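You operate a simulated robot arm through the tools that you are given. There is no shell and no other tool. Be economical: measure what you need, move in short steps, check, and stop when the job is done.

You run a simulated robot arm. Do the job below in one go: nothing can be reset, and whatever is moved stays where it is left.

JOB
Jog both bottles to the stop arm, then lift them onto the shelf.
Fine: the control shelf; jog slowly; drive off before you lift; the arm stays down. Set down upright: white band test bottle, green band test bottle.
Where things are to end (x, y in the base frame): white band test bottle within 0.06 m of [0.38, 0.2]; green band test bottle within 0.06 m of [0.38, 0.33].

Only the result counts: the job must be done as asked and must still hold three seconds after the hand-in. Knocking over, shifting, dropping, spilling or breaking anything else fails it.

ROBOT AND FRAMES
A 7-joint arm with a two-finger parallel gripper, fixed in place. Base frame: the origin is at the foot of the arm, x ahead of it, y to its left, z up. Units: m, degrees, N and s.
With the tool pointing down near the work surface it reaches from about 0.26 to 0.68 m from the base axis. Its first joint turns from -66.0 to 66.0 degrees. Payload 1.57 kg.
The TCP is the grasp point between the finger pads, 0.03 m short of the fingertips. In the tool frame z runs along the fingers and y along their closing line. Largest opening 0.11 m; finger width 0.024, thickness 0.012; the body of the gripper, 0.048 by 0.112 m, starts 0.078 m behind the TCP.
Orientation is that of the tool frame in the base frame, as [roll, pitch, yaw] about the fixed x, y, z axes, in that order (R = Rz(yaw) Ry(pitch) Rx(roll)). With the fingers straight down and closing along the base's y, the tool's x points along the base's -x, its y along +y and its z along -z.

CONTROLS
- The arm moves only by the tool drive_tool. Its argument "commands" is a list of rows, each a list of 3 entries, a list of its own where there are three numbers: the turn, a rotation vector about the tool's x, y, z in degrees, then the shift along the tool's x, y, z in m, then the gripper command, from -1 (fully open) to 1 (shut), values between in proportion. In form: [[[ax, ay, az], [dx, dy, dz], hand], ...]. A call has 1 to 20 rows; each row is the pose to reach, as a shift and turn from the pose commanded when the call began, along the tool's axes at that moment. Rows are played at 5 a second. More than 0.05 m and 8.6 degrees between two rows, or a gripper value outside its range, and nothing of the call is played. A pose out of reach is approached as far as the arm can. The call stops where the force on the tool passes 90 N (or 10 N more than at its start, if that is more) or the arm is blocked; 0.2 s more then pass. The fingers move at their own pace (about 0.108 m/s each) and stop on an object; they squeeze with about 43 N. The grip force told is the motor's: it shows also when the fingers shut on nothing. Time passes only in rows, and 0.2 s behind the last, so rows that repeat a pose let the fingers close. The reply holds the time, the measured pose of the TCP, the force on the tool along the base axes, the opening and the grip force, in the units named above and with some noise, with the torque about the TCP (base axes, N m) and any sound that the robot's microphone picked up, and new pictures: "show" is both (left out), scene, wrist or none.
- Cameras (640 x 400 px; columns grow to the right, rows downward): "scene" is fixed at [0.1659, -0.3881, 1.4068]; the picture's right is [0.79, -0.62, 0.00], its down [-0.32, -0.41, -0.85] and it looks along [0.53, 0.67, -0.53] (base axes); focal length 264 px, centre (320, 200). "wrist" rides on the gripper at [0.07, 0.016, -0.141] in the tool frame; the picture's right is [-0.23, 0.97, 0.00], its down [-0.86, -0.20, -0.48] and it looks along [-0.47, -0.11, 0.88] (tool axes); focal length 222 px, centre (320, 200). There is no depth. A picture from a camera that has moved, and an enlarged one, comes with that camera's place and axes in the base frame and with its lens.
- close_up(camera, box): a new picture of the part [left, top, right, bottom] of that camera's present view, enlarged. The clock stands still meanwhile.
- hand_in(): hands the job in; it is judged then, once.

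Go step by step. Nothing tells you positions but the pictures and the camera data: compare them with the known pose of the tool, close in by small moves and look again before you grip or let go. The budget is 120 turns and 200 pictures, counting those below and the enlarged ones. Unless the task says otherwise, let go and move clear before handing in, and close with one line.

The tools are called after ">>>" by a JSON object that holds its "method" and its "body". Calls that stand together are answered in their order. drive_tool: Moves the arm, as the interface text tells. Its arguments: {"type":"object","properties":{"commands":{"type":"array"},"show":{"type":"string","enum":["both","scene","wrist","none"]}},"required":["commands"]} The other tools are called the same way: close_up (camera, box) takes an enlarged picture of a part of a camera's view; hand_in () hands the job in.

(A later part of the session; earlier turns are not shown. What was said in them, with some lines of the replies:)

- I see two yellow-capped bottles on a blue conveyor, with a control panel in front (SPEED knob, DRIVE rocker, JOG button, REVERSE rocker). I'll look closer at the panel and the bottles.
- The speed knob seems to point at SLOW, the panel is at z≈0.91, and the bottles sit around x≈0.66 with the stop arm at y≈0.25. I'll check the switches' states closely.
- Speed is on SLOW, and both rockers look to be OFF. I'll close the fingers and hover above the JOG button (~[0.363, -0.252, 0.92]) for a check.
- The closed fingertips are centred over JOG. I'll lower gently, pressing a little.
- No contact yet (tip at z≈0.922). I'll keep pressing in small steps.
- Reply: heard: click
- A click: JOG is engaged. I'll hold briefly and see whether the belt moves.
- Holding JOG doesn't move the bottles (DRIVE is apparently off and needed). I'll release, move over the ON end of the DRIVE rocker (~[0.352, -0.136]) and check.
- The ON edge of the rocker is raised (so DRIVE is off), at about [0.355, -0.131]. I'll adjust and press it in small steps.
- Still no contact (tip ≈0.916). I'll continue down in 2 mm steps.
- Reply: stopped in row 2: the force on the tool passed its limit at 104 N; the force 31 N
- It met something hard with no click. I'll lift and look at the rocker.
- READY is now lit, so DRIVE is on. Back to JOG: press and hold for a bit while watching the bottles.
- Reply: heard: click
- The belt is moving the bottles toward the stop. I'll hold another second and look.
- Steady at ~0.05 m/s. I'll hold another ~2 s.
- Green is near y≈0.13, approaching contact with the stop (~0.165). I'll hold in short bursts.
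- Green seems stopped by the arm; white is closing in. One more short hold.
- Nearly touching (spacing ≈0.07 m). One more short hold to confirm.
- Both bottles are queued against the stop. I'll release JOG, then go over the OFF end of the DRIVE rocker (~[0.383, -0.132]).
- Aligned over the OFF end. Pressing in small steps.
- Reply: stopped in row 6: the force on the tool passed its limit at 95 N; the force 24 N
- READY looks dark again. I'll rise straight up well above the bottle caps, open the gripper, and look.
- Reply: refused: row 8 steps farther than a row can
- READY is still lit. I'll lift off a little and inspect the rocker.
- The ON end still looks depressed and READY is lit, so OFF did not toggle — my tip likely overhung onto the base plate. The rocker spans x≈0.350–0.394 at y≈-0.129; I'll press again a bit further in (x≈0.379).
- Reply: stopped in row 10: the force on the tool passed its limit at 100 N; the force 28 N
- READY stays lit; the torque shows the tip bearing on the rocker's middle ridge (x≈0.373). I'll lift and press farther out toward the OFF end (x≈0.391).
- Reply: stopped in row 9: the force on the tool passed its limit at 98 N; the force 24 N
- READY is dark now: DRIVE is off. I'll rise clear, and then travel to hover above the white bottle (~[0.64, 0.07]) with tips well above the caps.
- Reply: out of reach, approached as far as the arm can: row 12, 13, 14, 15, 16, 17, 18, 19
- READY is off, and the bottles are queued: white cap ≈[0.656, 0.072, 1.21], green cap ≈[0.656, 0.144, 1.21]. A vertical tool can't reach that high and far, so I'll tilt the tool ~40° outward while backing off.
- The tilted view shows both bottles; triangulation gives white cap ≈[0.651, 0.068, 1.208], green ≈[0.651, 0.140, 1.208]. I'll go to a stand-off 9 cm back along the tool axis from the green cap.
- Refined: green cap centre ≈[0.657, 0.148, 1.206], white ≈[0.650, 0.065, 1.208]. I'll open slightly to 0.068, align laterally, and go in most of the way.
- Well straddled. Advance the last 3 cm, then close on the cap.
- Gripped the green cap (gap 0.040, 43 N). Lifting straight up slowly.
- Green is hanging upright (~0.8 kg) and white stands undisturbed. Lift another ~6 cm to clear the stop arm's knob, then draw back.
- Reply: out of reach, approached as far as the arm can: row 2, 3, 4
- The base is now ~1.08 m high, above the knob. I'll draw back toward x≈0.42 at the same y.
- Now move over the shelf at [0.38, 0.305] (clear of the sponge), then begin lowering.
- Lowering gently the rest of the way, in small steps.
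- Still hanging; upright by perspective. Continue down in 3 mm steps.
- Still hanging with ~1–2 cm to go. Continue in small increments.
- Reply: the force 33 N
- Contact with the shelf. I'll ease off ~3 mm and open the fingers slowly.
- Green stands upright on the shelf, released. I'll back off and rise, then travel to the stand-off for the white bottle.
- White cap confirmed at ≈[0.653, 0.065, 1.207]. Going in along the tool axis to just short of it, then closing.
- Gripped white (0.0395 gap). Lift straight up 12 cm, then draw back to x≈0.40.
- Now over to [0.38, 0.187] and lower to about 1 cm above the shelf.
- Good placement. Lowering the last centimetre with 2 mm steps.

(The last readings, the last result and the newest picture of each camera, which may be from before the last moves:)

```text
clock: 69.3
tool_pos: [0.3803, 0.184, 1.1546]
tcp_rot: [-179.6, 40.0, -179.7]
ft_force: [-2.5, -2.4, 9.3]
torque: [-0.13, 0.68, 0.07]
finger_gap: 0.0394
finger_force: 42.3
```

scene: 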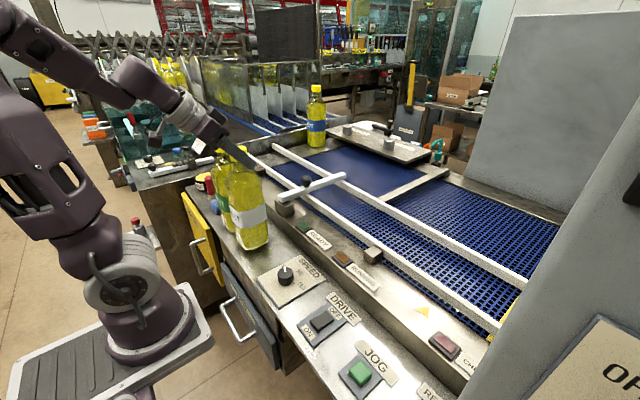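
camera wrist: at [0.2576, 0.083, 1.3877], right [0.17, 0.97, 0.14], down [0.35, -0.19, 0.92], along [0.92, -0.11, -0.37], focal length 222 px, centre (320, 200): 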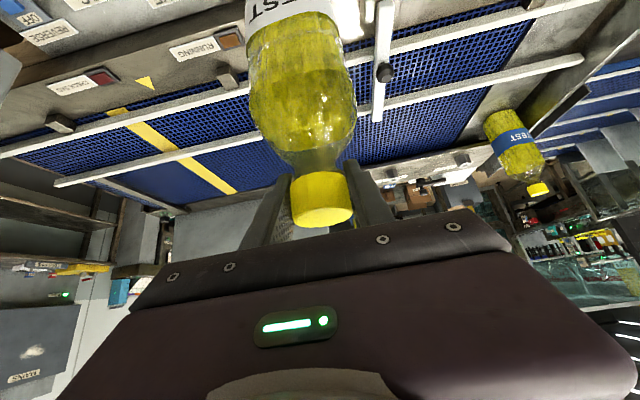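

Contact made (slight push). Release now.

>>> {"method": "drive_tool", "body": {"commands": [[[0, 0, 0], [-0.0006, 0, -0.0008], 1], [[0, 0, 0], [-0.0006, 0, -0.0008], 0.2], [[0, 0, 0], [-0.0006, 0, -0.0008], 0], [[0, 0, 0], [-0.0006, 0, -0.0008], -0.24], [[0, 0, 0], [-0.0006, 0, -0.0008], -0.24], [[0, 0, 0], [-0.0006, 0, -0.0008], -0.24]]}}

>>> {"method": "close_up", "body": {"camera": "wrist", "box": [220, 100, 460, 250]}}

```text
clock: 70.7
tool_pos: [0.3797, 0.1854, 1.156]
tcp_rot: [-179.5, 39.9, -179.8]
ft_force: [0.9, -0.5, 0.4]
torque: [-0.04, 0.01, 0.02]
finger_gap: 0.068
finger_force: 0.1
camera wrist: at [0.2351, 0.2018, 1.2185], right [0.17, 0.97, 0.14], down [0.35, -0.19, 0.92], along [0.92, -0.11, -0.37], focal length 222 px, centre (320, 200)
```

scene: 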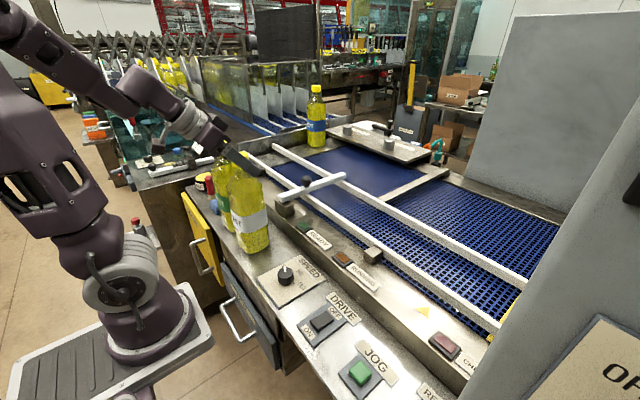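
wrist: 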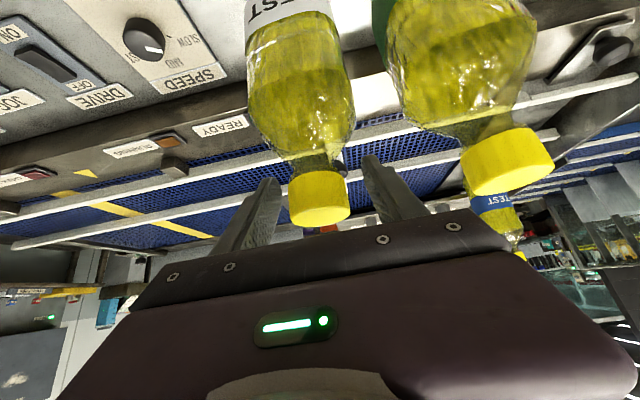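

```text
2.67 times, centred on (340, 175) of wrist
camera zoom: at [0.2351, 0.2018, 1.2185], right [0.17, 0.97, 0.14], down [0.35, -0.19, 0.92], along [0.92, -0.11, -0.37], focal length 592 px, centre (267, 267)
```

zoom: 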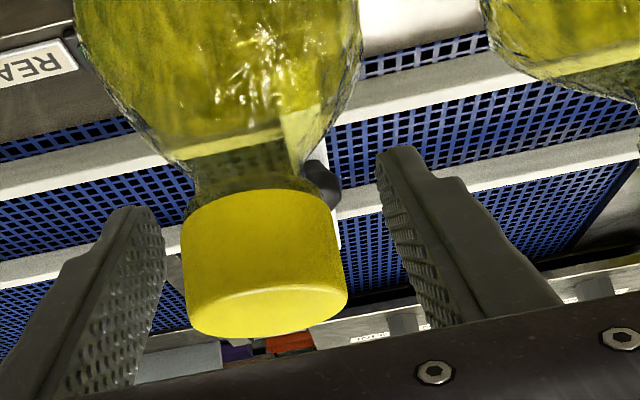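

White stands released. Back off along the tool axis, rise, and move clear.

>>> {"method": "drive_tool", "body": {"commands": [[[0, 0, 0], [0, 0, -0.015], -0.24], [[0, 0, 0], [0, 0, -0.035], -0.24], [[0, 0, 0], [-0.005, 0, -0.055], -0.24], [[0, 0, 0], [-0.0257, 0, -0.0806], -0.24], [[0, 0, 0], [-0.0514, 0, -0.1112], -0.24], [[0, 0, 0], [-0.0772, 0, -0.1419], -0.24], [[0, 0, 0], [-0.0836, -0.03, -0.1496], -0.24], [[0, 0, 0], [-0.0836, -0.07, -0.1496], -0.24], [[0, 0, 0], [-0.0836, -0.11, -0.1496], -0.24], [[0, 0, 0], [-0.0836, -0.15, -0.1496], -0.24], [[0, 0, 0], [-0.0836, -0.19, -0.1496], -0.24], [[0, 0, 0], [-0.0836, -0.23, -0.1496], -0.24], [[0, 0, 0], [-0.0836, -0.23, -0.1496], -0.24]], "show": "scene"}}

>>> {"method": "close_up", "body": {"camera": "scene", "box": [180, 120, 360, 300]}}

```text
clock: 73.5
tool_pos: [0.3477, -0.0419, 1.3239]
tcp_rot: [-179.6, 40.0, -179.7]
ft_force: [0.1, -0.2, -0.2]
torque: [0.04, -0.01, 0.04]
finger_gap: 0.0682
finger_force: 0.0
```

scene: 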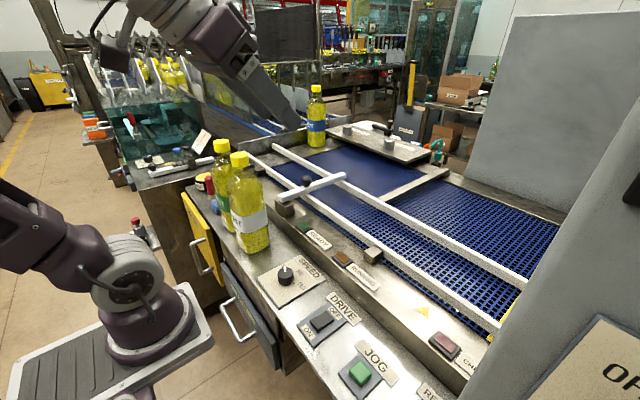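

```text
2.22 times, centred on (270, 210) of scene
camera zoom: at [0.1659, -0.3881, 1.4068], right [0.79, -0.62, 0.0], down [-0.32, -0.41, -0.85], along [0.53, 0.67, -0.53], focal length 587 px, centre (431, 178)
```

zoom: 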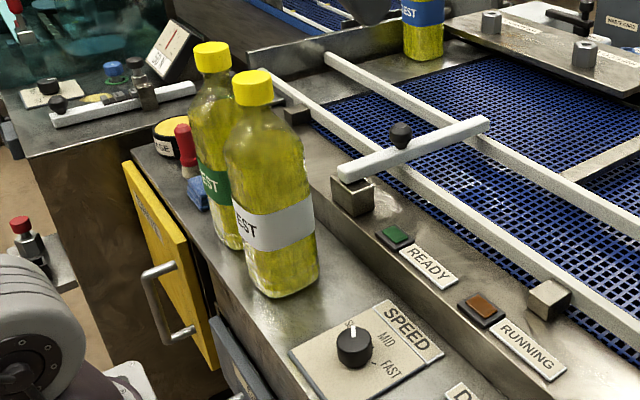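

Both bottles stand upright on the shelf, white at about [0.38, 0.186] and green at about [0.38, 0.304]. DRIVE is off, the stop arm is still down, and the gripper is clear, so I'm handing in.

>>> {"method": "hand_in", "body": {}}

```text
The job is handed in.
```

Both bottles were jogged slowly to the stop arm and then, with DRIVE off and the arm still down, set upright on the control shelf: white at about [0.38, 0.19], green at about [0.38, 0.30].
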